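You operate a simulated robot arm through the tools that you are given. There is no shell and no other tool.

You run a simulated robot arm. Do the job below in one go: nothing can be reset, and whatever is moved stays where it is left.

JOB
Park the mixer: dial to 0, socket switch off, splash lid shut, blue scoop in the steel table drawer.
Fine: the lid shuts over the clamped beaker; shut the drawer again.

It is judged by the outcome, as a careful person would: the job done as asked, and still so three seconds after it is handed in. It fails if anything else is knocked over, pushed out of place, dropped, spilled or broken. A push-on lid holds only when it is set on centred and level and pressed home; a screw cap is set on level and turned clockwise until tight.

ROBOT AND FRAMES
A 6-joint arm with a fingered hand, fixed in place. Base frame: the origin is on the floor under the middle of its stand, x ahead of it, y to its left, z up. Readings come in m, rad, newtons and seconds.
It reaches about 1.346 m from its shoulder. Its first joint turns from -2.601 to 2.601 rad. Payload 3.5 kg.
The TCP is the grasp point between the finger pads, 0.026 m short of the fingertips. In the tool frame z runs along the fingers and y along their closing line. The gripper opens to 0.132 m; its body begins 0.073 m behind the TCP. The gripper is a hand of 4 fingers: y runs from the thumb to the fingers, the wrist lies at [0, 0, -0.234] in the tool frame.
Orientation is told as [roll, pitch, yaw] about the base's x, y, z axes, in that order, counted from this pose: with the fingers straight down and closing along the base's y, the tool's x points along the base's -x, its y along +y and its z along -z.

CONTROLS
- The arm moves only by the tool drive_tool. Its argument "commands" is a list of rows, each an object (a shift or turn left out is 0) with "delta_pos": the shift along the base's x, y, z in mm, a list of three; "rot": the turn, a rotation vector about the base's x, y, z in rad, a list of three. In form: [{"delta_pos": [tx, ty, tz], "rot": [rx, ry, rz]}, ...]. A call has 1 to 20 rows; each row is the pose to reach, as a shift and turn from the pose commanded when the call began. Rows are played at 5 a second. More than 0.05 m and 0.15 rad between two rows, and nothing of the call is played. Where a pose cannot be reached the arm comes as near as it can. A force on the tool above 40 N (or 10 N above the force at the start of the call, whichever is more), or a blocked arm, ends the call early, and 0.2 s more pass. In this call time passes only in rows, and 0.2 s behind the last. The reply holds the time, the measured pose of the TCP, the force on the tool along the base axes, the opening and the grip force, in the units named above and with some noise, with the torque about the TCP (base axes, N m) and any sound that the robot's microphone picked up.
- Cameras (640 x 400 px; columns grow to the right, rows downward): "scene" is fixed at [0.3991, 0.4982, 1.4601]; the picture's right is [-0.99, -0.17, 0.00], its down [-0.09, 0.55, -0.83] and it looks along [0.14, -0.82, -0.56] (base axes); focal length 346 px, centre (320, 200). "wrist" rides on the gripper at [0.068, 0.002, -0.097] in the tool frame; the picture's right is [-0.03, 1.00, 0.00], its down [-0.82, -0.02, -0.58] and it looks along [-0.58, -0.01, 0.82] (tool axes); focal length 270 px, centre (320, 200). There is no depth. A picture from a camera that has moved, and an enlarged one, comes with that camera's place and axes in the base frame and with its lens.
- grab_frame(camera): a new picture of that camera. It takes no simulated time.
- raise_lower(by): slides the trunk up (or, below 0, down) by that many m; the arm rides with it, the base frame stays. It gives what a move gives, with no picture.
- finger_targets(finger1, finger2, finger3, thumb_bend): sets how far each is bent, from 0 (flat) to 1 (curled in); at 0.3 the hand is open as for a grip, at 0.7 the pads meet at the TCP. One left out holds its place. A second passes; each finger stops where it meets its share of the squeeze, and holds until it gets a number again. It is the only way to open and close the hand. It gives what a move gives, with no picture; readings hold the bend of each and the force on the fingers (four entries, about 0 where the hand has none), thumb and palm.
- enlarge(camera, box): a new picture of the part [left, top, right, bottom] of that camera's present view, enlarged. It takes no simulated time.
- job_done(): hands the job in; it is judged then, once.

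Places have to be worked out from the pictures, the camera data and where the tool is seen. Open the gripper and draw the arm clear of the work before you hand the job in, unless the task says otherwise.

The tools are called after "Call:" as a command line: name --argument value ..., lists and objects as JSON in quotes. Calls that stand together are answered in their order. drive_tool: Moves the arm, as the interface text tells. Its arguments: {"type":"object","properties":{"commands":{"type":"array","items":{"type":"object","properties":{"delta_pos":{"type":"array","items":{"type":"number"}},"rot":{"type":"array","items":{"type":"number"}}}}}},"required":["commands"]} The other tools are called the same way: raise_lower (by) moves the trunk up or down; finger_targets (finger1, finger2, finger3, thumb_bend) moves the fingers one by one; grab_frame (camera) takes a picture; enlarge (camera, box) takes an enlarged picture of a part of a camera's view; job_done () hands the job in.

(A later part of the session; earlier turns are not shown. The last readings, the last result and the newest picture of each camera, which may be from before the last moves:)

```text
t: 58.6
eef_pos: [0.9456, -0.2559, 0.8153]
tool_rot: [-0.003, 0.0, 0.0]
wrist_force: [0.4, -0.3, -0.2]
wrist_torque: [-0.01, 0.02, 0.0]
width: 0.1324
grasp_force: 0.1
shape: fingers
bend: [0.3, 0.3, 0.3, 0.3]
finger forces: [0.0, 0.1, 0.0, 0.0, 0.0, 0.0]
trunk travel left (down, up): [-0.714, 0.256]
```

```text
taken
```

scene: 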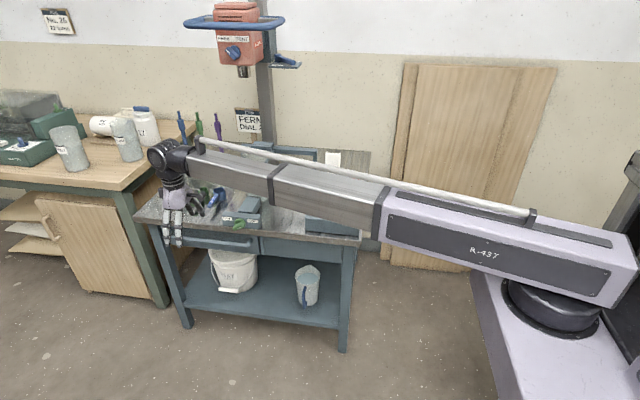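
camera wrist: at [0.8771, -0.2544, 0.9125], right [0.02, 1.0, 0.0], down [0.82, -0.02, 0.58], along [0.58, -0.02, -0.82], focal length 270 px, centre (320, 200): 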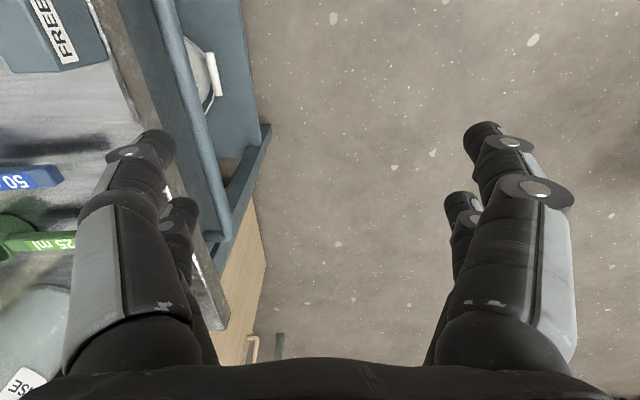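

The bar handle runs along the left of the view, beyond the table edge. I zoom in to measure its standoff.

Call:
enlarge --camera "wrist" --box '[80, 0, 290, 180]'

Call:
enlarge --camera "wrist" --box '[150, 120, 290, 280]'

Call:
enlarge --camera "scene" --box '[140, 200, 280, 300]'

```text
2.22 times, centred on (185, 90) of wrist
camera zoom: at [0.8771, -0.2544, 0.9125], right [0.02, 1.0, 0.0], down [0.82, -0.02, 0.58], along [0.58, -0.02, -0.82], focal length 601 px, centre (620, 444)
```

zoom: 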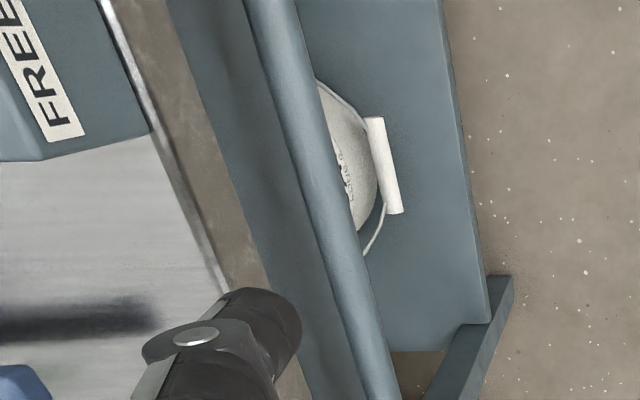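

```text
2.50 times, centred on (220, 200) of wrist
camera zoom: at [0.8771, -0.2544, 0.9125], right [0.02, 1.0, 0.0], down [0.82, -0.02, 0.58], along [0.58, -0.02, -0.82], focal length 676 px, centre (570, 200)
```

zoom: 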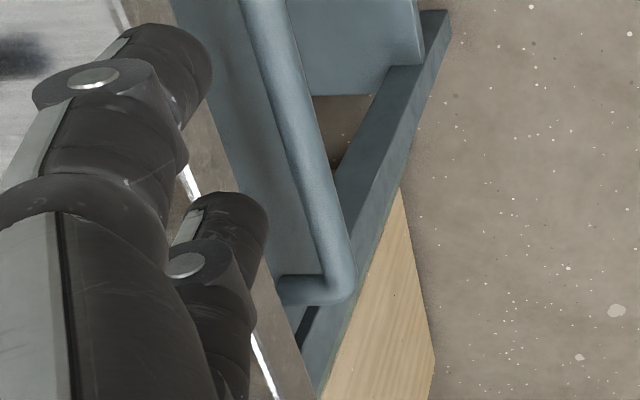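

```text
4.00 times, centred on (210, 250) of scene
camera zoom: at [0.3991, 0.4982, 1.4601], right [-0.99, -0.17, 0.0], down [-0.09, 0.55, -0.83], along [0.14, -0.82, -0.56], focal length 1382 px, centre (760, 0)
```

zoom: 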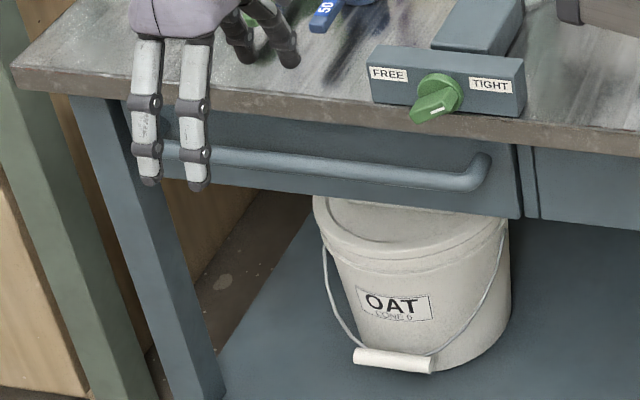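

The bar is about 21 mm thick at y≈-0.3875, z≈0.625, with ~28 mm clear behind it. I will pinch it from the front with horizontal fingers (thumb side on top): pre-shape the digits and tilt the hand to horizontal while still well in front.

Call:
finger_targets --finger1 0.58 --finger2 0.58 --finger3 0.58 --thumb_bend 0.58

Call:
drive_tool --commands '[{"delta_pos": [2, 0, 0], "rot": [-0.14, 0, 0]}, {"delta_pos": [4, 0, 0], "rot": [-0.28, 0, 0]}, {"delta_pos": [6, 0, 0], "rot": [-0.42, 0, 0]}, {"delta_pos": [8, 0, 0], "rot": [-0.56, 0, 0]}, {"delta_pos": [10, 0, 0], "rot": [-0.7, 0, 0]}, {"delta_pos": [12, 0, 0], "rot": [-0.84, 0, 0]}, {"delta_pos": [14, 0, 0], "rot": [-0.98, 0, 0]}, {"delta_pos": [16, 0, 0], "rot": [-1.12, 0, 0]}, {"delta_pos": [18, 0, 0], "rot": [-1.26, 0, 0]}, {"delta_pos": [20, 0, 0], "rot": [-1.4, 0, 0]}, {"delta_pos": [20, 0, 0], "rot": [-1.5, 0, 0]}]'

Call:
grab_frame --camera "scene"

Call:
grab_frame --camera "wrist"

```text
t: 59.6
eef_pos: [0.9455, -0.2564, 0.8148]
tool_rot: [-0.001, -0.001, 0.0]
wrist_force: [0.0, 0.1, 0.2]
wrist_torque: [-0.02, -0.02, -0.02]
width: 0.043
grasp_force: 0.2
shape: fingers
bend: [0.57, 0.57, 0.57, 0.57]
finger forces: [0.0, 0.0, 0.0, 0.0, 0.0, 0.0]
trunk travel left (down, up): [-0.714, 0.256]
```

```text
t: 62.0
eef_pos: [0.9652, -0.2564, 1.0322]
tool_rot: [-1.495, 0.002, 0.0]
wrist_force: [0.2, -0.3, 0.3]
wrist_torque: [0.01, -0.03, -0.01]
width: 0.0428
grasp_force: 0.0
shape: fingers
bend: [0.57, 0.57, 0.57, 0.57]
finger forces: [0.0, 0.0, 0.0, 0.0, 0.0, 0.0]
out of reach, approached as far as the arm can: row 2, 3, 4, 5, 6, 7, 8, 9, 10, 11
trunk travel left (down, up): [-0.714, 0.256]
```

```text
taken
```

scene: 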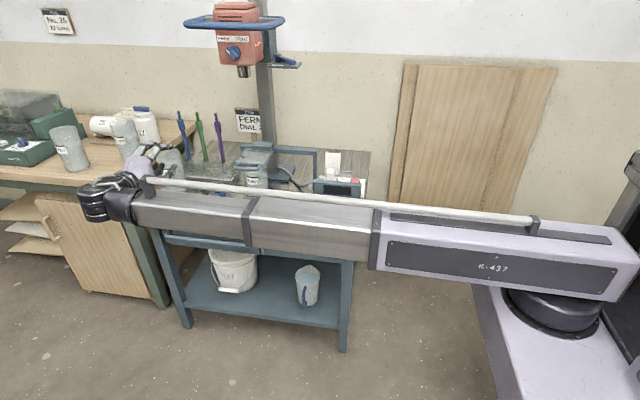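

```text
taken
camera wrist: at [0.8959, -0.16, 1.0375], right [0.02, 0.07, -1.0], down [0.82, 0.57, 0.06], along [0.58, -0.82, -0.05], focal length 270 px, centre (320, 200)
```

wrist: 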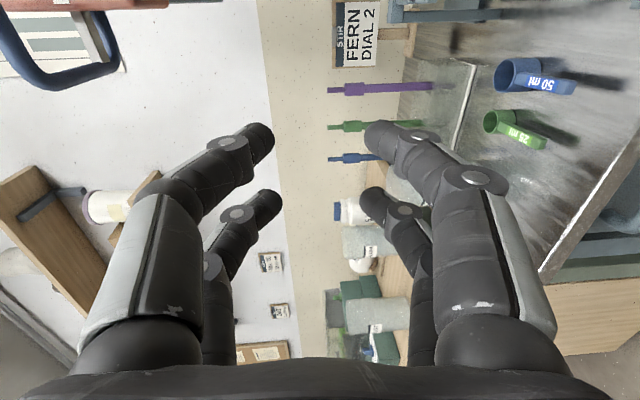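

The hand is horizontal, fingers pointing at the table, well clear in front. I lower the trunk in two steps to the handle's height.

Call:
raise_lower --by -0.3

Call:
grab_frame --camera "wrist"

Call:
grab_frame --camera "scene"

```text
t: 65.0
eef_pos: [0.9634, -0.255, 0.731]
tool_rot: [-1.493, 0.001, 0.0]
wrist_force: [0.3, 0.4, 0.4]
wrist_torque: [-0.01, -0.02, 0.02]
width: 0.043
grasp_force: 0.0
shape: fingers
bend: [0.57, 0.57, 0.57, 0.57]
finger forces: [0.0, 0.0, 0.0, 0.1, 0.0, 0.0]
trunk travel left (down, up): [-0.414, 0.556]
```

```text
taken
camera wrist: at [0.8959, -0.1603, 0.7373], right [0.02, 0.08, -1.0], down [0.82, 0.57, 0.06], along [0.58, -0.82, -0.05], focal length 270 px, centre (320, 200)
```

wrist: 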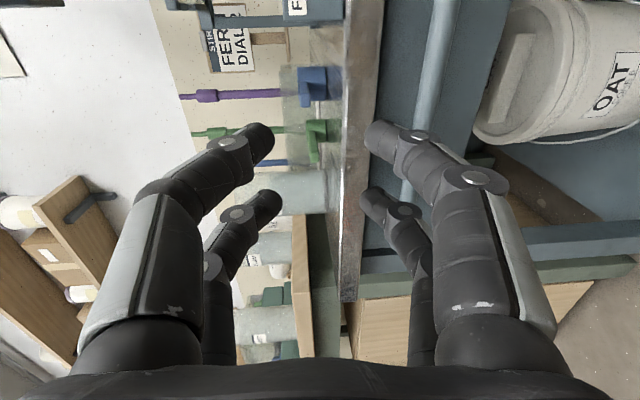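

```text
taken
```

scene: 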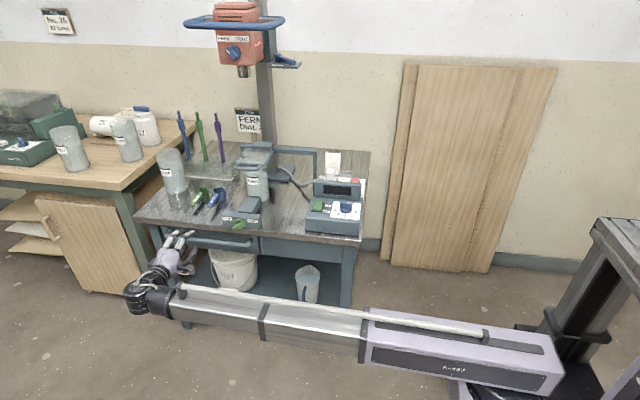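

The bar is at about z≈0.628 and the table's underside edge at ≈0.668. I lower the last 0.103 m so the digits straddle the bar's height.

Call:
raise_lower --by -0.103

Call:
grab_frame --camera "wrist"

```text
t: 66.4
eef_pos: [0.9635, -0.2571, 0.6279]
tool_rot: [-1.493, 0.0, -0.001]
wrist_force: [0.1, -0.2, 0.4]
wrist_torque: [0.01, -0.03, -0.01]
width: 0.043
grasp_force: 0.2
shape: fingers
bend: [0.57, 0.57, 0.57, 0.57]
finger forces: [0.0, 0.0, 0.0, 0.0, 0.0, 0.0]
trunk travel left (down, up): [-0.311, 0.659]
```

```text
taken
camera wrist: at [0.8959, -0.1603, 0.6343], right [0.02, 0.08, -1.0], down [0.82, 0.57, 0.06], along [0.58, -0.82, -0.05], focal length 270 px, centre (320, 200)
```

wrist: 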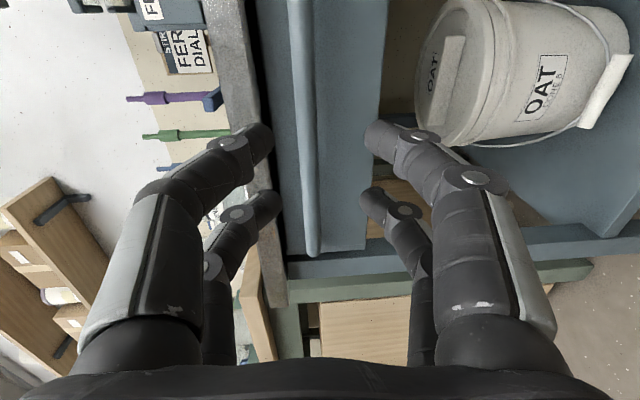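

The bar lines up with the middle of the open digits. I advance straight in -y so the bar comes between the pads.

Call:
drive_tool --commands '[{"delta_pos": [0, -25, 0]}, {"delta_pos": [0, -50, 0]}, {"delta_pos": [0, -75, 0]}, {"delta_pos": [0, -95, 0]}, {"delta_pos": [0, -110, 0]}, {"delta_pos": [0, -123, 0]}]'

Call:
grab_frame --camera "wrist"

Call:
enlarge --camera "scene" --box '[130, 190, 290, 310]'

```text
t: 67.8
eef_pos: [0.9636, -0.3793, 0.6282]
tool_rot: [-1.493, 0.002, 0.002]
wrist_force: [-0.4, 0.0, 1.1]
wrist_torque: [-0.01, -0.05, 0.03]
width: 0.043
grasp_force: 0.1
shape: fingers
bend: [0.57, 0.57, 0.57, 0.57]
finger forces: [0.0, 0.0, 0.0, 0.1, 0.0, 0.0]
trunk travel left (down, up): [-0.311, 0.659]
```

```text
taken
camera wrist: at [0.896, -0.2835, 0.6343], right [0.02, 0.08, -1.0], down [0.82, 0.57, 0.06], along [0.58, -0.82, -0.05], focal length 270 px, centre (320, 200)
```

wrist: 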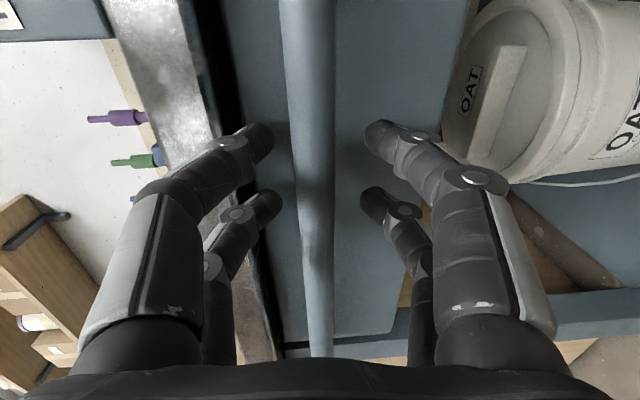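

```text
3.33 times, centred on (210, 250) of scene
camera zoom: at [0.3991, 0.4982, 1.4601], right [-0.99, -0.17, 0.0], down [-0.09, 0.55, -0.83], along [0.14, -0.82, -0.56], focal length 1152 px, centre (687, 33)
```

zoom: 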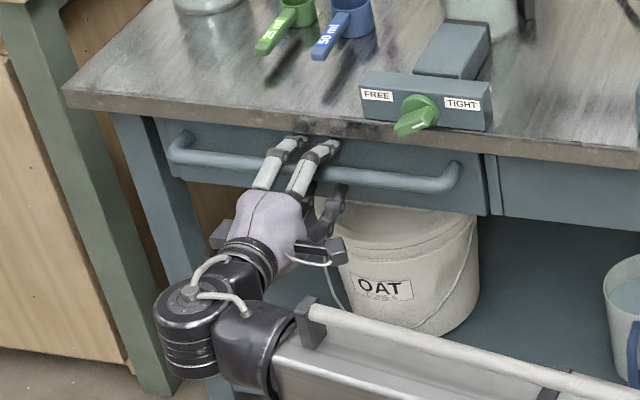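

The bar sits between the top and bottom digits with no contact yet. I close to pinch it.

Call:
finger_targets --finger1 0.7 --finger2 0.7 --finger3 0.7 --thumb_bend 0.7

Call:
grab_frame --camera "wrist"

```text
t: 68.8
eef_pos: [0.9625, -0.3782, 0.6295]
tool_rot: [-1.495, 0.001, 0.001]
wrist_force: [1.3, -1.0, 4.6]
wrist_torque: [-0.05, 0.06, -0.02]
width: 0.0056
grasp_force: 3.0
shape: fingers
bend: [0.69, 0.69, 0.68, 0.69]
finger forces: [0.3, 0.3, 1.3, 0.0, 3.3, 0.1]
trunk travel left (down, up): [-0.311, 0.659]
```

```text
taken
camera wrist: at [0.8959, -0.2831, 0.6347], right [0.02, 0.08, -1.0], down [0.82, 0.57, 0.06], along [0.58, -0.82, -0.05], focal length 270 px, centre (320, 200)
```

wrist: 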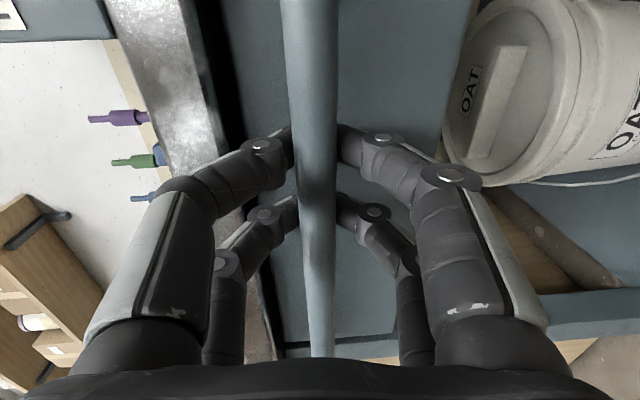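

The digits have closed behind the bar, hooking it. I pull gently in +y and watch the force.

Call:
drive_tool --commands '[{"delta_pos": [0, 10, 0]}, {"delta_pos": [0, 20, 0]}, {"delta_pos": [0, 30, 0]}, {"delta_pos": [0, 40, 0]}]'

Call:
enlarge --camera "scene" --box '[130, 190, 290, 310]'

```text
t: 69.8
eef_pos: [0.9642, -0.3382, 0.6292]
tool_rot: [-1.495, -0.001, 0.001]
wrist_force: [-0.5, -0.3, 4.8]
wrist_torque: [-0.05, 0.05, -0.03]
width: 0.005
grasp_force: 1.8
shape: fingers
bend: [0.7, 0.7, 0.69, 0.69]
finger forces: [0.1, 0.0, 0.8, 0.1, 2.5, 0.0]
trunk travel left (down, up): [-0.311, 0.659]
```

```text
3.33 times, centred on (210, 250) of scene
camera zoom: at [0.3991, 0.4982, 1.4601], right [-0.99, -0.17, 0.0], down [-0.09, 0.55, -0.83], along [0.14, -0.82, -0.56], focal length 1152 px, centre (687, 33)
```

zoom: 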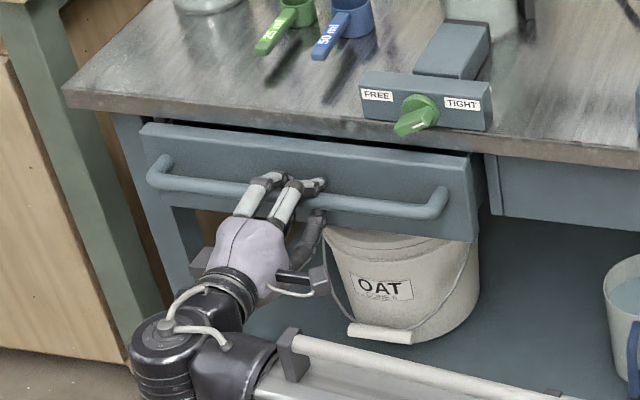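

The drawer slides out freely. I pull it about 170 mm further.

Call:
drive_tool --commands '[{"delta_pos": [0, 15, 0]}, {"delta_pos": [0, 30, 0]}, {"delta_pos": [0, 45, 0]}, {"delta_pos": [0, 60, 0]}, {"delta_pos": [0, 75, 0]}, {"delta_pos": [0, 90, 0]}, {"delta_pos": [0, 105, 0]}, {"delta_pos": [0, 120, 0]}, {"delta_pos": [0, 135, 0]}, {"delta_pos": [0, 150, 0]}, {"delta_pos": [0, 165, 0]}]'

Call:
grab_frame --camera "scene"

Call:
enlarge --camera "scene" --box '[110, 190, 290, 330]'

```text
t: 72.2
eef_pos: [0.9638, -0.1756, 0.6285]
tool_rot: [-1.494, -0.001, -0.003]
wrist_force: [-0.8, -0.5, 3.2]
wrist_torque: [-0.04, 0.03, 0.03]
width: 0.0037
grasp_force: 1.3
shape: fingers
bend: [0.7, 0.7, 0.69, 0.69]
finger forces: [0.1, 0.1, 0.1, 0.1, 1.8, 0.0]
trunk travel left (down, up): [-0.311, 0.659]
```

```text
taken
```

scene: 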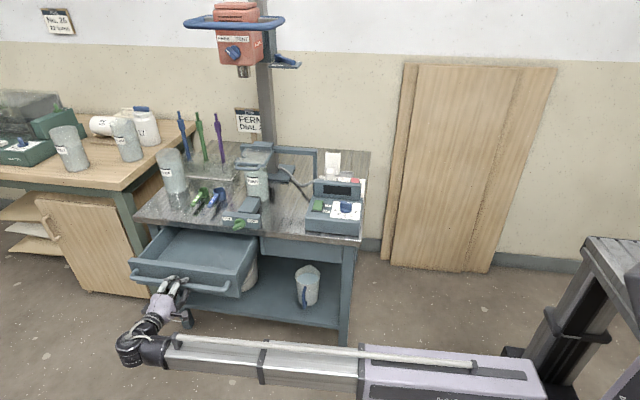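

```text
2.86 times, centred on (200, 260) of scene
camera zoom: at [0.3991, 0.4982, 1.4601], right [-0.99, -0.17, 0.0], down [-0.09, 0.55, -0.83], along [0.14, -0.82, -0.56], focal length 987 px, centre (663, 29)
```

zoom: 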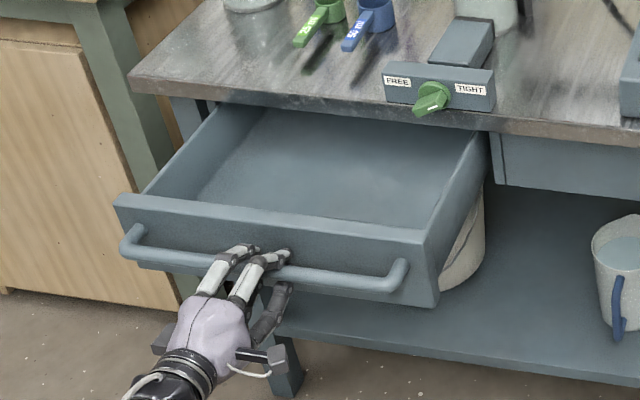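

The drawer is open about 0.2 m and looks empty. I open the digits and back away from the bar.

Call:
finger_targets --finger1 0.56 --finger2 0.56 --finger3 0.56 --thumb_bend 0.56

Call:
drive_tool --commands '[{"delta_pos": [0, 15, 0]}, {"delta_pos": [0, 30, 0]}, {"delta_pos": [0, 50, 0]}, {"delta_pos": [0, 70, 0]}, {"delta_pos": [0, 90, 0]}]'

Call:
grab_frame --camera "wrist"

Call:
grab_frame --camera "scene"

```text
t: 73.2
eef_pos: [0.9628, -0.1741, 0.628]
tool_rot: [-1.494, 0.001, 0.0]
wrist_force: [-0.1, -1.1, -0.1]
wrist_torque: [0.01, 0.0, -0.02]
width: 0.045
grasp_force: 0.2
shape: fingers
bend: [0.56, 0.56, 0.56, 0.56]
finger forces: [0.1, 0.1, 0.1, 0.2, 0.0, 0.0]
trunk travel left (down, up): [-0.311, 0.659]
```

```text
t: 74.4
eef_pos: [0.964, -0.0841, 0.6292]
tool_rot: [-1.497, 0.0, -0.002]
wrist_force: [0.0, -0.3, -0.3]
wrist_torque: [-0.03, 0.0, 0.0]
width: 0.045
grasp_force: 0.1
shape: fingers
bend: [0.56, 0.56, 0.56, 0.56]
finger forces: [0.0, 0.0, 0.0, 0.1, 0.1, 0.0]
trunk travel left (down, up): [-0.311, 0.659]
```

```text
taken
camera wrist: at [0.8963, 0.0119, 0.6343], right [0.02, 0.08, -1.0], down [0.82, 0.57, 0.06], along [0.58, -0.82, -0.05], focal length 270 px, centre (320, 200)
```

wrist: 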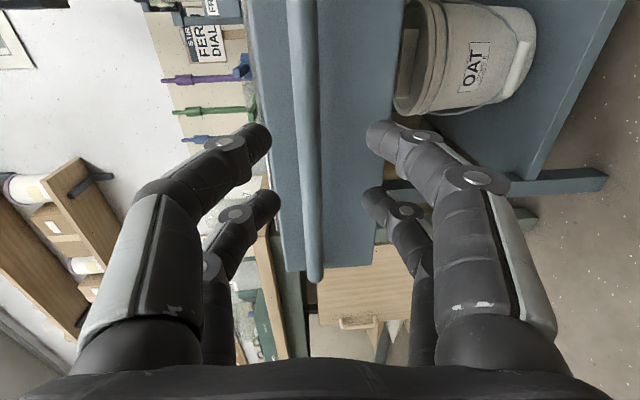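

```text
taken
```

scene: 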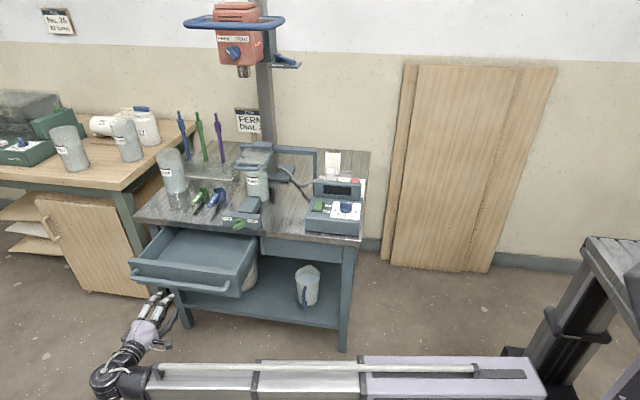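

The drawer stayed open. I raise the trunk well above the table before returning the hand to vertical.

Call:
raise_lower --by 0.47

Call:
drive_tool --commands '[{"rot": [0.137, 0, 0]}, {"rot": [0.274, 0, 0]}, {"rot": [0.411, 0, 0]}, {"rot": [0.548, 0, 0]}, {"rot": [0.685, 0, 0]}, {"rot": [0.822, 0, 0]}, {"rot": [0.959, 0, 0]}, {"rot": [1.096, 0, 0]}, {"rot": [1.233, 0, 0]}, {"rot": [1.37, 0, 0]}, {"rot": [1.496, 0, 0]}]'

```text
refused: 0.47 is not a number from -0.4 to 0.4
```

```text
t: 76.8
eef_pos: [0.9678, -0.0808, 0.4125]
tool_rot: [0.004, -0.001, 0.0]
wrist_force: [0.1, -0.1, 0.7]
wrist_torque: [-0.01, 0.03, 0.01]
width: 0.0451
grasp_force: 0.0
shape: fingers
bend: [0.56, 0.56, 0.56, 0.56]
finger forces: [0.0, 0.0, 0.0, 0.0, 0.1, 0.0]
out of reach, approached as far as the arm can: row 1, 2, 3, 4, 5, 6, 7, 8, 9, 10, 11
trunk travel left (down, up): [-0.311, 0.659]
```

The raise was refused (limit 0.4) and the hand went vertical low down, but in free space with no contact. I raise now in two steps.

Call:
raise_lower --by 0.4

Call:
raise_lower --by 0.09

Call:
grab_frame --camera "scene"

```text
t: 80.6
eef_pos: [0.9674, -0.0801, 0.8127]
tool_rot: [0.003, -0.001, 0.0]
wrist_force: [-0.2, -0.4, -0.2]
wrist_torque: [-0.03, -0.02, -0.05]
width: 0.0453
grasp_force: 0.0
shape: fingers
bend: [0.56, 0.56, 0.56, 0.56]
finger forces: [0.0, 0.0, 0.1, 0.0, 0.1, 0.0]
trunk travel left (down, up): [-0.711, 0.259]
```

```text
t: 81.9
eef_pos: [0.9673, -0.0811, 0.9035]
tool_rot: [0.004, 0.0, -0.002]
wrist_force: [0.0, 0.4, -0.4]
wrist_torque: [0.03, 0.02, -0.01]
width: 0.0451
grasp_force: 0.0
shape: fingers
bend: [0.56, 0.56, 0.56, 0.56]
finger forces: [0.0, 0.0, 0.0, 0.0, 0.0, 0.0]
trunk travel left (down, up): [-0.801, 0.169]
```

```text
taken
```

scene: 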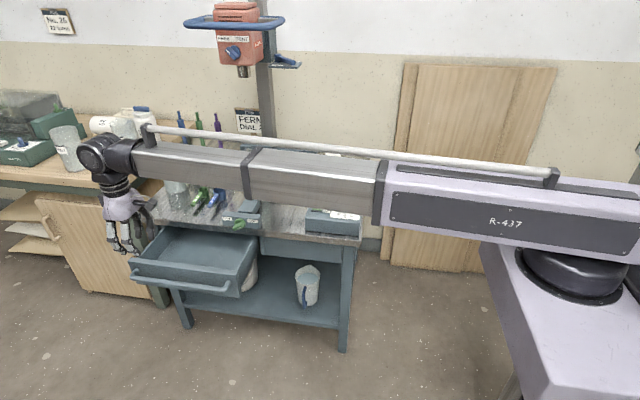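

The hand is up at z=0.90, vertical. I rotate to yaw -90° (closing along x) and move to in front of the scoops to view them.

Call:
drive_tool --commands '[{"delta_pos": [0, -29, 0], "rot": [0, 0, -0.143]}, {"delta_pos": [0, -58, 0], "rot": [0, 0, -0.286]}, {"delta_pos": [0, -87, 0], "rot": [0, 0, -0.428]}, {"delta_pos": [0, -116, 0], "rot": [0, 0, -0.571]}, {"delta_pos": [0, -145, 0], "rot": [0, 0, -0.714]}, {"delta_pos": [0, -174, 0], "rot": [0, 0, -0.857]}, {"delta_pos": [0, -203, 0], "rot": [0, 0, -1.0]}, {"delta_pos": [0, -232, 0], "rot": [0, 0, -1.143]}, {"delta_pos": [0, -261, 0], "rot": [0, 0, -1.285]}, {"delta_pos": [0, -290, 0], "rot": [0, 0, -1.428]}, {"delta_pos": [0, -319, 0], "rot": [0, 0, -1.571]}]'

Call:
grab_frame --camera "wrist"

Call:
enlarge --camera "wrist" --box '[230, 60, 410, 240]'

Call:
grab_frame --camera "scene"

```text
t: 84.3
eef_pos: [0.9671, -0.3999, 0.9022]
tool_rot: [0.002, 0.001, -1.573]
wrist_force: [-0.5, -0.2, -1.0]
wrist_torque: [0.02, 0.0, 0.01]
width: 0.0454
grasp_force: 0.1
shape: fingers
bend: [0.56, 0.56, 0.56, 0.56]
finger forces: [0.1, 0.0, 0.0, 0.0, 0.1, 0.0]
trunk travel left (down, up): [-0.801, 0.169]
```

```text
taken
camera wrist: at [0.9691, -0.3326, 0.9995], right [1.0, -0.03, 0.0], down [-0.02, -0.82, 0.58], along [-0.01, -0.58, -0.82], focal length 270 px, centre (320, 200)
```

wrist: 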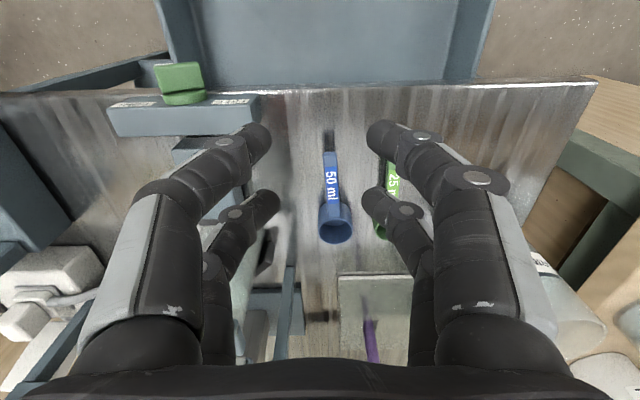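

```text
2.22 times, centred on (320, 150) of wrist
camera zoom: at [0.9691, -0.3326, 0.9995], right [1.0, -0.03, 0.0], down [-0.02, -0.82, 0.58], along [-0.01, -0.58, -0.82], focal length 601 px, centre (320, 311)
```

zoom: 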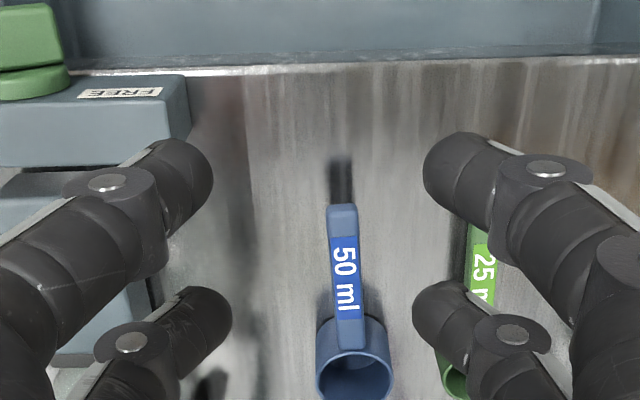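

```text
taken
```

scene: 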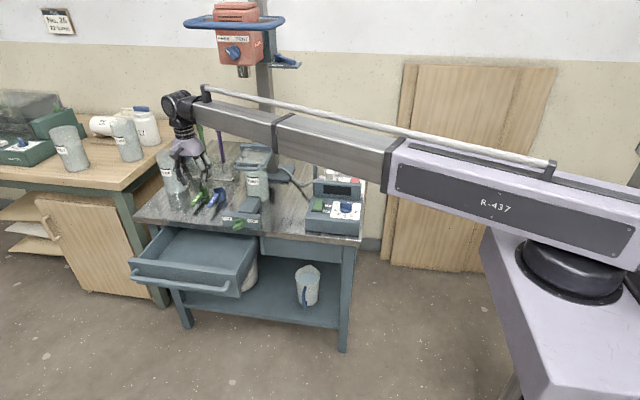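

The blue scoop's handle lies along y at x≈0.978 from y≈-0.46 to -0.53, its rim near z≈0.734. I move above the handle's middle with a slight 0.05 rad turn to match it.

Call:
drive_tool --commands '[{"delta_pos": [3, -20, 0], "rot": [0, 0, 0.01]}, {"delta_pos": [5, -40, 0], "rot": [0, 0, 0.02]}, {"delta_pos": [8, -60, 0], "rot": [0, 0, 0.035]}, {"delta_pos": [11, -78, 0], "rot": [0, 0, 0.05]}, {"delta_pos": [11, -90, 0], "rot": [0, 0, 0.05]}]'

Call:
raise_lower --by -0.08

Call:
grab_frame --camera "wrist"

Call:
enlarge --camera "scene" --box '[130, 130, 290, 250]'

```text
t: 85.5
eef_pos: [0.9787, -0.4893, 0.9032]
tool_rot: [0.002, 0.0, -1.52]
wrist_force: [-0.4, -1.2, 0.1]
wrist_torque: [-0.02, -0.03, 0.02]
width: 0.0451
grasp_force: 0.1
shape: fingers
bend: [0.56, 0.56, 0.56, 0.56]
finger forces: [0.0, 0.0, 0.0, 0.0, 0.0, 0.0]
trunk travel left (down, up): [-0.801, 0.169]
```

```text
t: 86.6
eef_pos: [0.9789, -0.49, 0.8223]
tool_rot: [0.002, 0.001, -1.521]
wrist_force: [-0.7, 0.0, -0.4]
wrist_torque: [0.0, 0.05, 0.07]
width: 0.0454
grasp_force: 0.0
shape: fingers
bend: [0.56, 0.56, 0.56, 0.56]
finger forces: [0.0, 0.0, 0.0, 0.0, 0.0, 0.1]
trunk travel left (down, up): [-0.721, 0.249]
```

```text
taken
camera wrist: at [0.9767, -0.4221, 0.9196], right [1.0, 0.03, 0.0], down [0.02, -0.82, 0.58], along [0.02, -0.58, -0.82], focal length 270 px, centre (320, 200)
```

wrist: 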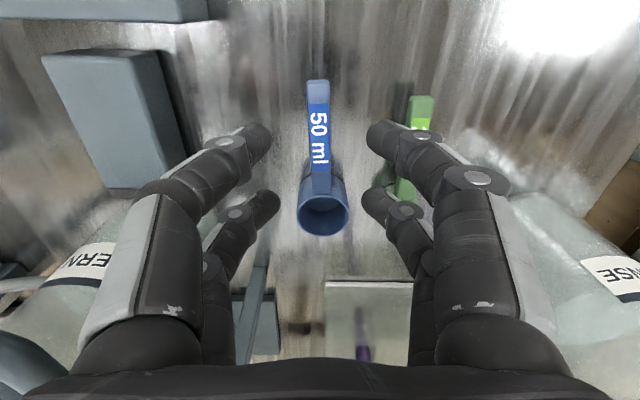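

```text
3.33 times, centred on (210, 190) of scene
camera zoom: at [0.3991, 0.4982, 1.4601], right [-0.99, -0.17, 0.0], down [-0.09, 0.55, -0.83], along [0.14, -0.82, -0.56], focal length 1152 px, centre (687, 233)
```

zoom: 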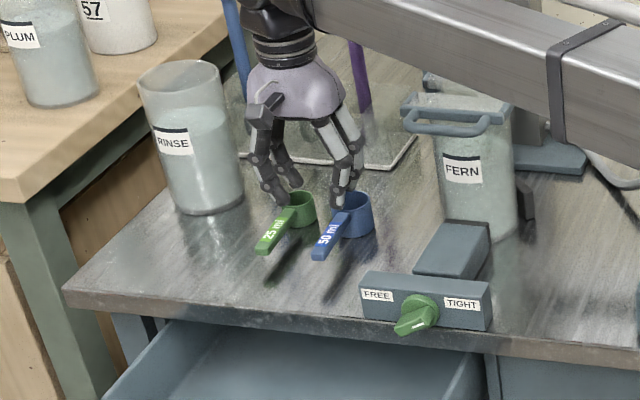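

The handle's top is near z≈0.724 (table ≈0.70), and the green scoop's handle at x≈1.05 leaves about 2 cm beside my digits. I narrow the opening a bit and lower to just above grasp height.

Call:
finger_targets --finger1 0.61 --finger2 0.61 --finger3 0.61 --thumb_bend 0.61

Call:
raise_lower --by -0.075

Call:
grab_frame --camera "wrist"

Call:
enlarge --camera "scene" --box '[170, 150, 250, 220]'

```text
t: 87.6
eef_pos: [0.9791, -0.4888, 0.8228]
tool_rot: [0.002, 0.0, -1.52]
wrist_force: [0.0, 0.7, -0.3]
wrist_torque: [0.0, 0.01, 0.0]
width: 0.0299
grasp_force: 0.1
shape: fingers
bend: [0.61, 0.61, 0.61, 0.61]
finger forces: [0.1, 0.0, 0.0, 0.0, 0.0, 0.1]
trunk travel left (down, up): [-0.721, 0.249]
```

```text
t: 88.8
eef_pos: [0.9783, -0.4897, 0.7481]
tool_rot: [0.003, 0.002, -1.521]
wrist_force: [-0.2, 0.1, -0.4]
wrist_torque: [-0.02, 0.02, 0.0]
width: 0.0298
grasp_force: 0.1
shape: fingers
bend: [0.61, 0.61, 0.61, 0.61]
finger forces: [0.0, 0.0, 0.0, 0.0, 0.0, 0.1]
trunk travel left (down, up): [-0.646, 0.324]
```

```text
taken
camera wrist: at [0.9767, -0.4221, 0.8446], right [1.0, 0.03, 0.0], down [0.02, -0.82, 0.58], along [0.02, -0.58, -0.82], focal length 270 px, centre (320, 200)
```

wrist: 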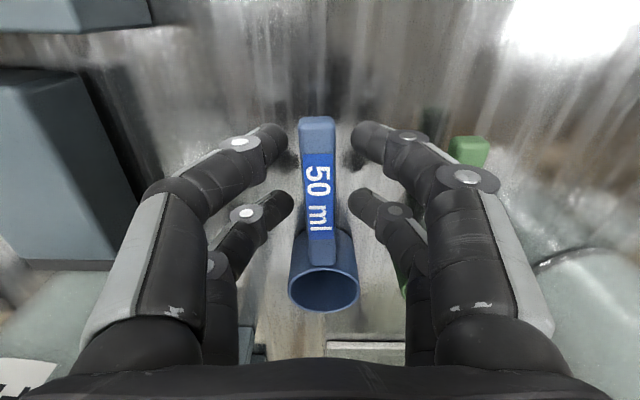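

```text
5.71 times, centred on (210, 185) of scene
camera zoom: at [0.3991, 0.4982, 1.4601], right [-0.99, -0.17, 0.0], down [-0.09, 0.55, -0.83], along [0.14, -0.82, -0.56], focal length 1975 px, centre (949, 286)
```

zoom: 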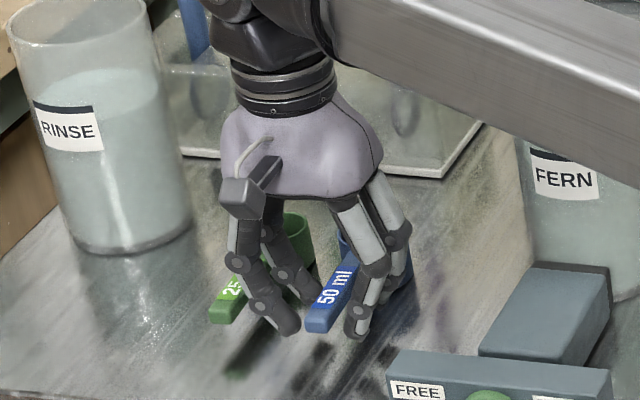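

The blue handle is centred between both pairs of digits, and the green one is clear. I lower the last bit in small steps.

Call:
raise_lower --by -0.01

Call:
raise_lower --by -0.005

Call:
grab_frame --camera "wrist"

```text
t: 89.3
eef_pos: [0.9791, -0.4896, 0.7365]
tool_rot: [0.003, 0.002, -1.519]
wrist_force: [-0.9, -0.6, -0.3]
wrist_torque: [0.0, 0.01, 0.0]
width: 0.0297
grasp_force: 0.0
shape: fingers
bend: [0.61, 0.61, 0.61, 0.61]
finger forces: [0.1, 0.0, 0.0, 0.0, 0.0, 0.0]
trunk travel left (down, up): [-0.636, 0.334]
```

```text
t: 89.9
eef_pos: [0.978, -0.4892, 0.7326]
tool_rot: [0.001, -0.001, -1.519]
wrist_force: [0.0, 0.1, 0.1]
wrist_torque: [-0.01, 0.01, -0.02]
width: 0.0298
grasp_force: 0.1
shape: fingers
bend: [0.61, 0.61, 0.61, 0.61]
finger forces: [0.0, 0.1, 0.1, 0.0, 0.0, 0.0]
trunk travel left (down, up): [-0.631, 0.339]
```

```text
taken
camera wrist: at [0.9767, -0.4221, 0.8295], right [1.0, 0.03, 0.0], down [0.02, -0.82, 0.58], along [0.02, -0.58, -0.82], focal length 270 px, centre (320, 200)
```

wrist: 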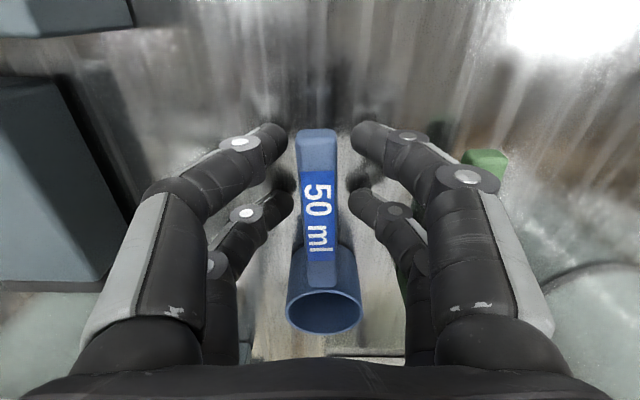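

Handle well inside the pads. I shift 5 mm further onto it and close.

Call:
drive_tool --commands '[{"delta_pos": [0, -5, 0]}, {"delta_pos": [0, -5, 0]}]'

Call:
finger_targets --finger1 0.72 --finger2 0.72 --finger3 0.72 --thumb_bend 0.72

Call:
grab_frame --camera "wrist"

```text
t: 90.5
eef_pos: [0.9783, -0.4932, 0.732]
tool_rot: [0.001, 0.0, -1.52]
wrist_force: [0.3, -0.2, 1.4]
wrist_torque: [0.0, 0.01, 0.0]
width: 0.0299
grasp_force: 0.0
shape: fingers
bend: [0.61, 0.61, 0.61, 0.61]
finger forces: [0.0, 0.0, 0.0, 0.0, 0.0, 0.1]
trunk travel left (down, up): [-0.631, 0.339]
```

```text
t: 91.5
eef_pos: [0.9787, -0.4953, 0.7326]
tool_rot: [0.003, 0.0, -1.52]
wrist_force: [0.8, 0.6, 0.4]
wrist_torque: [0.01, 0.0, 0.01]
width: 0.0
grasp_force: 0.0
shape: fingers
bend: [0.71, 0.71, 0.71, 0.71]
finger forces: [0.0, 0.0, 0.1, 0.1, 0.0, 0.1]
trunk travel left (down, up): [-0.631, 0.339]
```

```text
taken
camera wrist: at [0.9768, -0.4271, 0.8295], right [1.0, 0.03, 0.0], down [0.02, -0.82, 0.58], along [0.02, -0.58, -0.82], focal length 270 px, centre (320, 200)
```

wrist: 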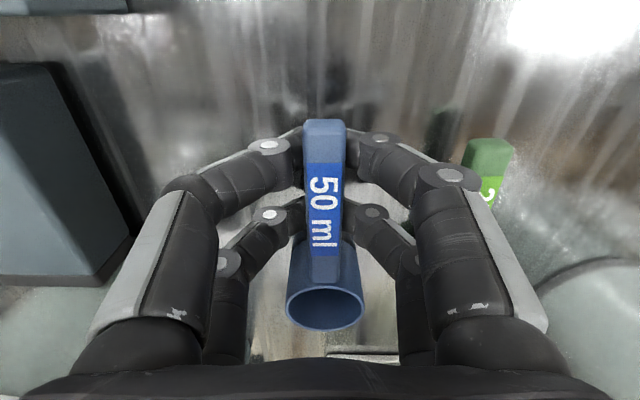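

The digits met under the handle without touching it, so the handle sits a little higher relative to the tips than assumed. I reopen, raise 10 mm and close again.

Call:
finger_targets --finger1 0.61 --finger2 0.61 --finger3 0.61 --thumb_bend 0.61

Call:
raise_lower --by 0.011

Call:
finger_targets --finger1 0.72 --finger2 0.72 --finger3 0.72 --thumb_bend 0.72

Call:
grab_frame --camera "wrist"

```text
t: 92.5
eef_pos: [0.9782, -0.4962, 0.7326]
tool_rot: [0.003, 0.001, -1.521]
wrist_force: [0.4, 0.3, -1.1]
wrist_torque: [0.01, 0.01, -0.01]
width: 0.0286
grasp_force: 0.1
shape: fingers
bend: [0.61, 0.61, 0.61, 0.61]
finger forces: [0.0, 0.0, 0.0, 0.0, 0.1, 0.0]
trunk travel left (down, up): [-0.631, 0.339]
```

```text
t: 93.1
eef_pos: [0.9796, -0.4941, 0.7441]
tool_rot: [0.002, -0.001, -1.52]
wrist_force: [-0.5, -0.8, -1.1]
wrist_torque: [-0.04, 0.02, 0.02]
width: 0.0284
grasp_force: 0.1
shape: fingers
bend: [0.61, 0.61, 0.61, 0.61]
finger forces: [0.0, 0.0, 0.1, 0.1, 0.0, 0.0]
trunk travel left (down, up): [-0.642, 0.328]
```

```text
t: 94.1
eef_pos: [0.9788, -0.4946, 0.7425]
tool_rot: [0.001, 0.001, -1.521]
wrist_force: [0.2, -0.1, 1.3]
wrist_torque: [0.03, 0.04, 0.0]
width: 0.0
grasp_force: 0.0
shape: fingers
bend: [0.71, 0.71, 0.71, 0.71]
finger forces: [0.0, 0.0, 0.1, 0.2, 0.0, 0.0]
trunk travel left (down, up): [-0.642, 0.328]
```

```text
taken
camera wrist: at [0.9768, -0.4271, 0.8405], right [1.0, 0.03, 0.0], down [0.02, -0.82, 0.58], along [0.02, -0.58, -0.82], focal length 270 px, centre (320, 200)
```

wrist: 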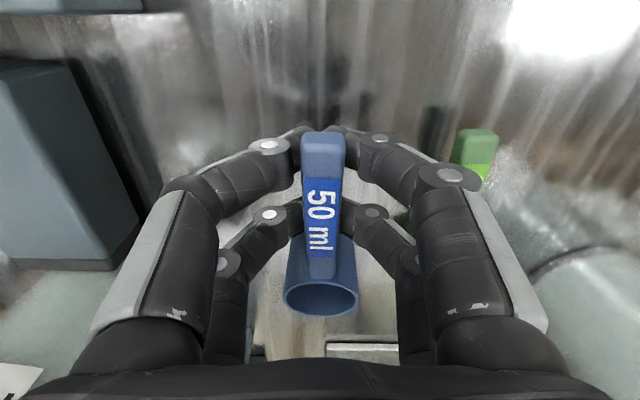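

Still beneath the handle; it must be nearer z≈0.74. I reopen and raise another 12 mm.

Call:
finger_targets --finger1 0.61 --finger2 0.61 --finger3 0.61 --thumb_bend 0.61

Call:
raise_lower --by 0.011

Call:
finger_targets --finger1 0.7 --finger2 0.7 --finger3 0.7 --thumb_bend 0.7

Call:
grab_frame --camera "wrist"

```text
t: 95.1
eef_pos: [0.9781, -0.4951, 0.7444]
tool_rot: [0.001, -0.001, -1.52]
wrist_force: [-0.4, -0.2, 0.1]
wrist_torque: [0.0, -0.02, -0.02]
width: 0.0288
grasp_force: 0.1
shape: fingers
bend: [0.61, 0.61, 0.61, 0.61]
finger forces: [0.0, 0.0, 0.0, 0.1, 0.0, 0.0]
trunk travel left (down, up): [-0.642, 0.328]
```

```text
t: 95.7
eef_pos: [0.9793, -0.4948, 0.7549]
tool_rot: [0.002, 0.0, -1.519]
wrist_force: [-0.6, 0.3, 0.0]
wrist_torque: [0.02, 0.01, 0.03]
width: 0.0284
grasp_force: 0.0
shape: fingers
bend: [0.61, 0.61, 0.61, 0.61]
finger forces: [0.0, 0.0, 0.0, 0.1, 0.0, 0.0]
trunk travel left (down, up): [-0.653, 0.317]
```

```text
t: 96.7
eef_pos: [0.9799, -0.494, 0.7541]
tool_rot: [0.001, 0.001, -1.521]
wrist_force: [0.0, 1.5, 0.4]
wrist_torque: [0.01, 0.0, 0.02]
width: 0.0132
grasp_force: 6.9
shape: fingers
bend: [0.66, 0.66, 0.66, 0.68]
finger forces: [3.5, 3.0, 2.7, 0.0, 3.8, 0.0]
trunk travel left (down, up): [-0.653, 0.317]
```

```text
taken
camera wrist: at [0.9768, -0.4271, 0.8515], right [1.0, 0.03, 0.0], down [0.02, -0.82, 0.58], along [0.02, -0.58, -0.82], focal length 270 px, centre (320, 200)
```

wrist: 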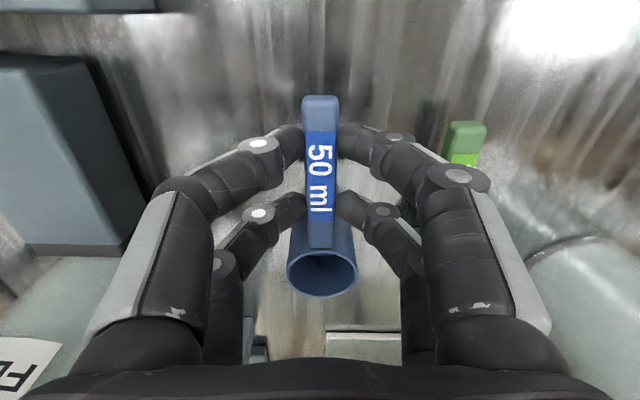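

Now all four digits grip the handle (13 mm, about 3 N each). I lift a little and check it holds.

Call:
raise_lower --by 0.03

Call:
grab_frame --camera "wrist"

Call:
enlarge --camera "scene" --box '[170, 140, 270, 220]'

```text
t: 97.4
eef_pos: [0.9783, -0.4946, 0.7847]
tool_rot: [0.002, 0.001, -1.52]
wrist_force: [-0.6, -1.2, -0.6]
wrist_torque: [0.08, 0.02, 0.0]
width: 0.013
grasp_force: 6.6
shape: fingers
bend: [0.66, 0.66, 0.66, 0.68]
finger forces: [3.7, 3.0, 2.7, 0.1, 4.0, 0.1]
trunk travel left (down, up): [-0.683, 0.287]
```

```text
taken
camera wrist: at [0.9769, -0.4271, 0.8814], right [1.0, 0.03, 0.0], down [0.02, -0.82, 0.58], along [0.02, -0.58, -0.82], focal length 270 px, centre (320, 200)
```

wrist: 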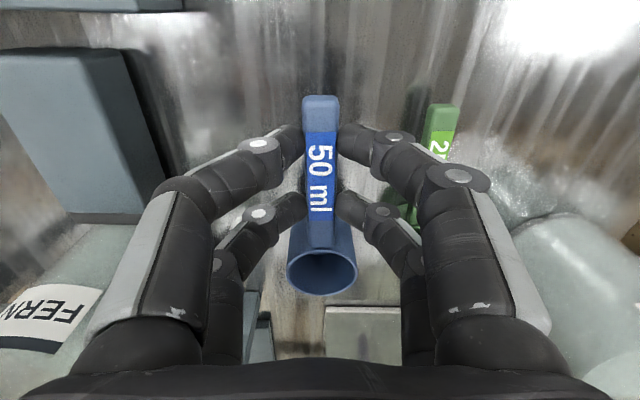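

```text
5.00 times, centred on (220, 180) of scene
camera zoom: at [0.3991, 0.4982, 1.4601], right [-0.99, -0.17, 0.0], down [-0.09, 0.55, -0.83], along [0.14, -0.82, -0.56], focal length 1728 px, centre (820, 300)
```

zoom: 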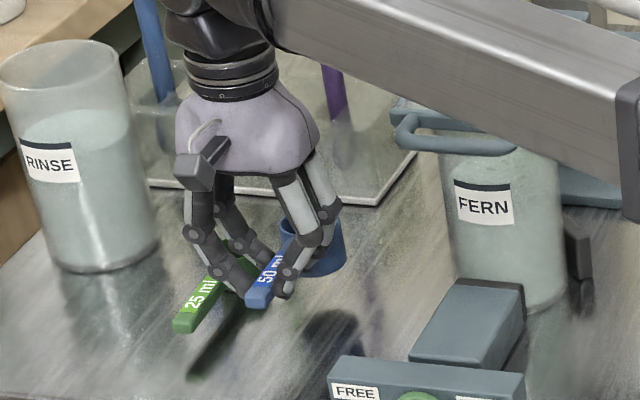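

The scoop came up cleanly with the hand and the green one stayed put. I raise it higher, then bring it forward over the open drawer.

Call:
raise_lower --by 0.11

Call:
drive_tool --commands '[{"delta_pos": [0, 20, 0]}, {"delta_pos": [0, 40, 0]}, {"delta_pos": [0, 60, 0]}, {"delta_pos": [0, 80, 0]}, {"delta_pos": [0, 100, 0]}, {"delta_pos": [0, 120, 0]}, {"delta_pos": [0, 140, 0]}, {"delta_pos": [0, 160, 0]}]'

Call:
drive_tool --commands '[{"delta_pos": [-3, 1, 0], "rot": [0, 0, 0.127]}, {"delta_pos": [-6, 2, 0], "rot": [0, 0, 0.253]}, {"delta_pos": [-9, 3, 0], "rot": [0, 0, 0.38]}, {"delta_pos": [-12, 4, 0], "rot": [0, 0, 0.507]}, {"delta_pos": [-16, 5, 0], "rot": [0, 0, 0.633]}, {"delta_pos": [-19, 6, 0], "rot": [0, 0, 0.76]}, {"delta_pos": [-22, 7, 0], "rot": [0, 0, 0.887]}, {"delta_pos": [-25, 8, 0], "rot": [0, 0, 1.013]}, {"delta_pos": [-28, 9, 0], "rot": [0, 0, 1.14]}, {"delta_pos": [-32, 9, 0], "rot": [0, 0, 1.267]}, {"delta_pos": [-35, 9, 0], "rot": [0, 0, 1.393]}, {"delta_pos": [-38, 9, 0], "rot": [0, 0, 1.52]}]'

Call:
grab_frame --camera "wrist"

Call:
grab_frame --camera "scene"

```text
t: 98.8
eef_pos: [0.9788, -0.4947, 0.8937]
tool_rot: [0.002, 0.0, -1.52]
wrist_force: [-0.2, -0.5, -0.2]
wrist_torque: [0.06, 0.01, 0.01]
width: 0.0131
grasp_force: 6.9
shape: fingers
bend: [0.66, 0.66, 0.66, 0.68]
finger forces: [3.7, 2.9, 2.8, 0.0, 3.8, 0.1]
trunk travel left (down, up): [-0.793, 0.177]
```

```text
t: 100.6
eef_pos: [0.978, -0.3339, 0.8944]
tool_rot: [0.003, 0.0, -1.522]
wrist_force: [0.3, 0.8, -0.4]
wrist_torque: [0.04, 0.01, -0.01]
width: 0.0128
grasp_force: 6.5
shape: fingers
bend: [0.66, 0.66, 0.66, 0.68]
finger forces: [3.7, 2.9, 2.8, 0.1, 4.0, 0.0]
trunk travel left (down, up): [-0.793, 0.177]
```

```text
t: 103.2
eef_pos: [0.9412, -0.3265, 0.8934]
tool_rot: [0.0, 0.0, 0.003]
wrist_force: [0.1, -0.3, -0.2]
wrist_torque: [-0.02, 0.08, 0.0]
width: 0.0129
grasp_force: 6.8
shape: fingers
bend: [0.66, 0.66, 0.66, 0.68]
finger forces: [3.7, 2.9, 2.7, 0.1, 4.1, 0.0]
trunk travel left (down, up): [-0.793, 0.177]
```

```text
taken
camera wrist: at [0.8721, -0.3253, 0.9915], right [0.02, 1.0, 0.0], down [0.82, -0.02, 0.58], along [0.58, -0.01, -0.82], focal length 270 px, centre (320, 200)
```

wrist: 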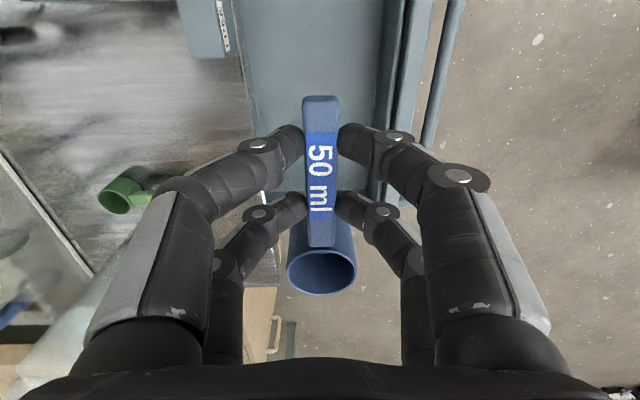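

```text
taken
```

scene: 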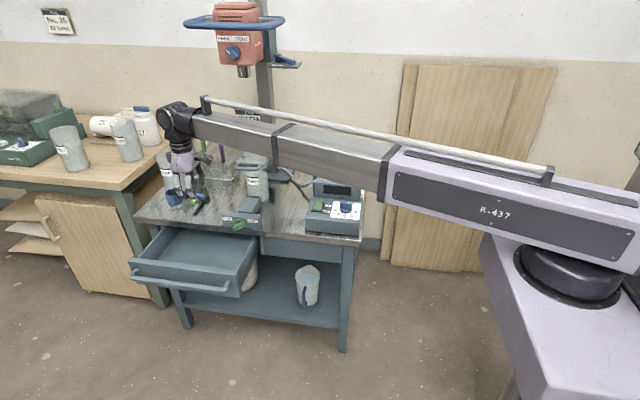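

The scoop is level over the opening (table edge y≈-0.40, drawer's inner front ≈-0.255), held about in the middle. I lower partway and look again.

Call:
raise_lower --by -0.185

Call:
grab_frame --camera "wrist"

Call:
enlarge --camera "scene" --box '[110, 170, 290, 310]'

```text
t: 105.3
eef_pos: [0.941, -0.3257, 0.7095]
tool_rot: [0.002, 0.0, 0.0]
wrist_force: [-0.9, 0.4, -1.0]
wrist_torque: [0.01, 0.06, 0.01]
width: 0.013
grasp_force: 6.8
shape: fingers
bend: [0.66, 0.66, 0.66, 0.68]
finger forces: [3.8, 2.9, 2.7, 0.0, 3.9, 0.1]
trunk travel left (down, up): [-0.608, 0.362]
```

```text
taken
camera wrist: at [0.8722, -0.3251, 0.8065], right [0.03, 1.0, 0.0], down [0.82, -0.02, 0.58], along [0.58, -0.01, -0.82], focal length 270 px, centre (320, 200)
```

wrist: 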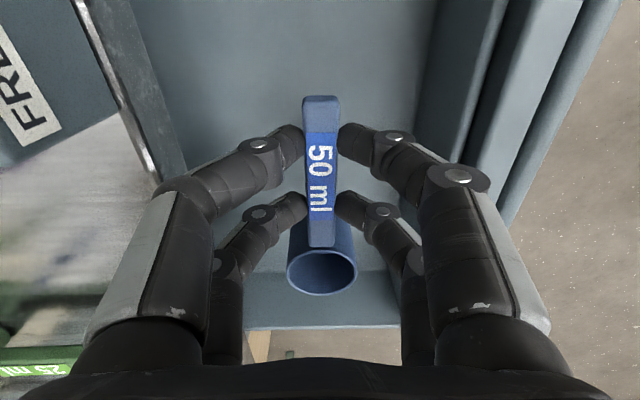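

```text
2.86 times, centred on (200, 240) of scene
camera zoom: at [0.3991, 0.4982, 1.4601], right [-0.99, -0.17, 0.0], down [-0.09, 0.55, -0.83], along [0.14, -0.82, -0.56], focal length 987 px, centre (663, 86)
```

zoom: 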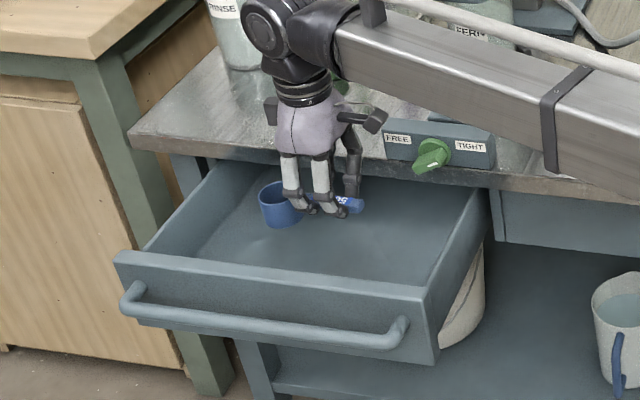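

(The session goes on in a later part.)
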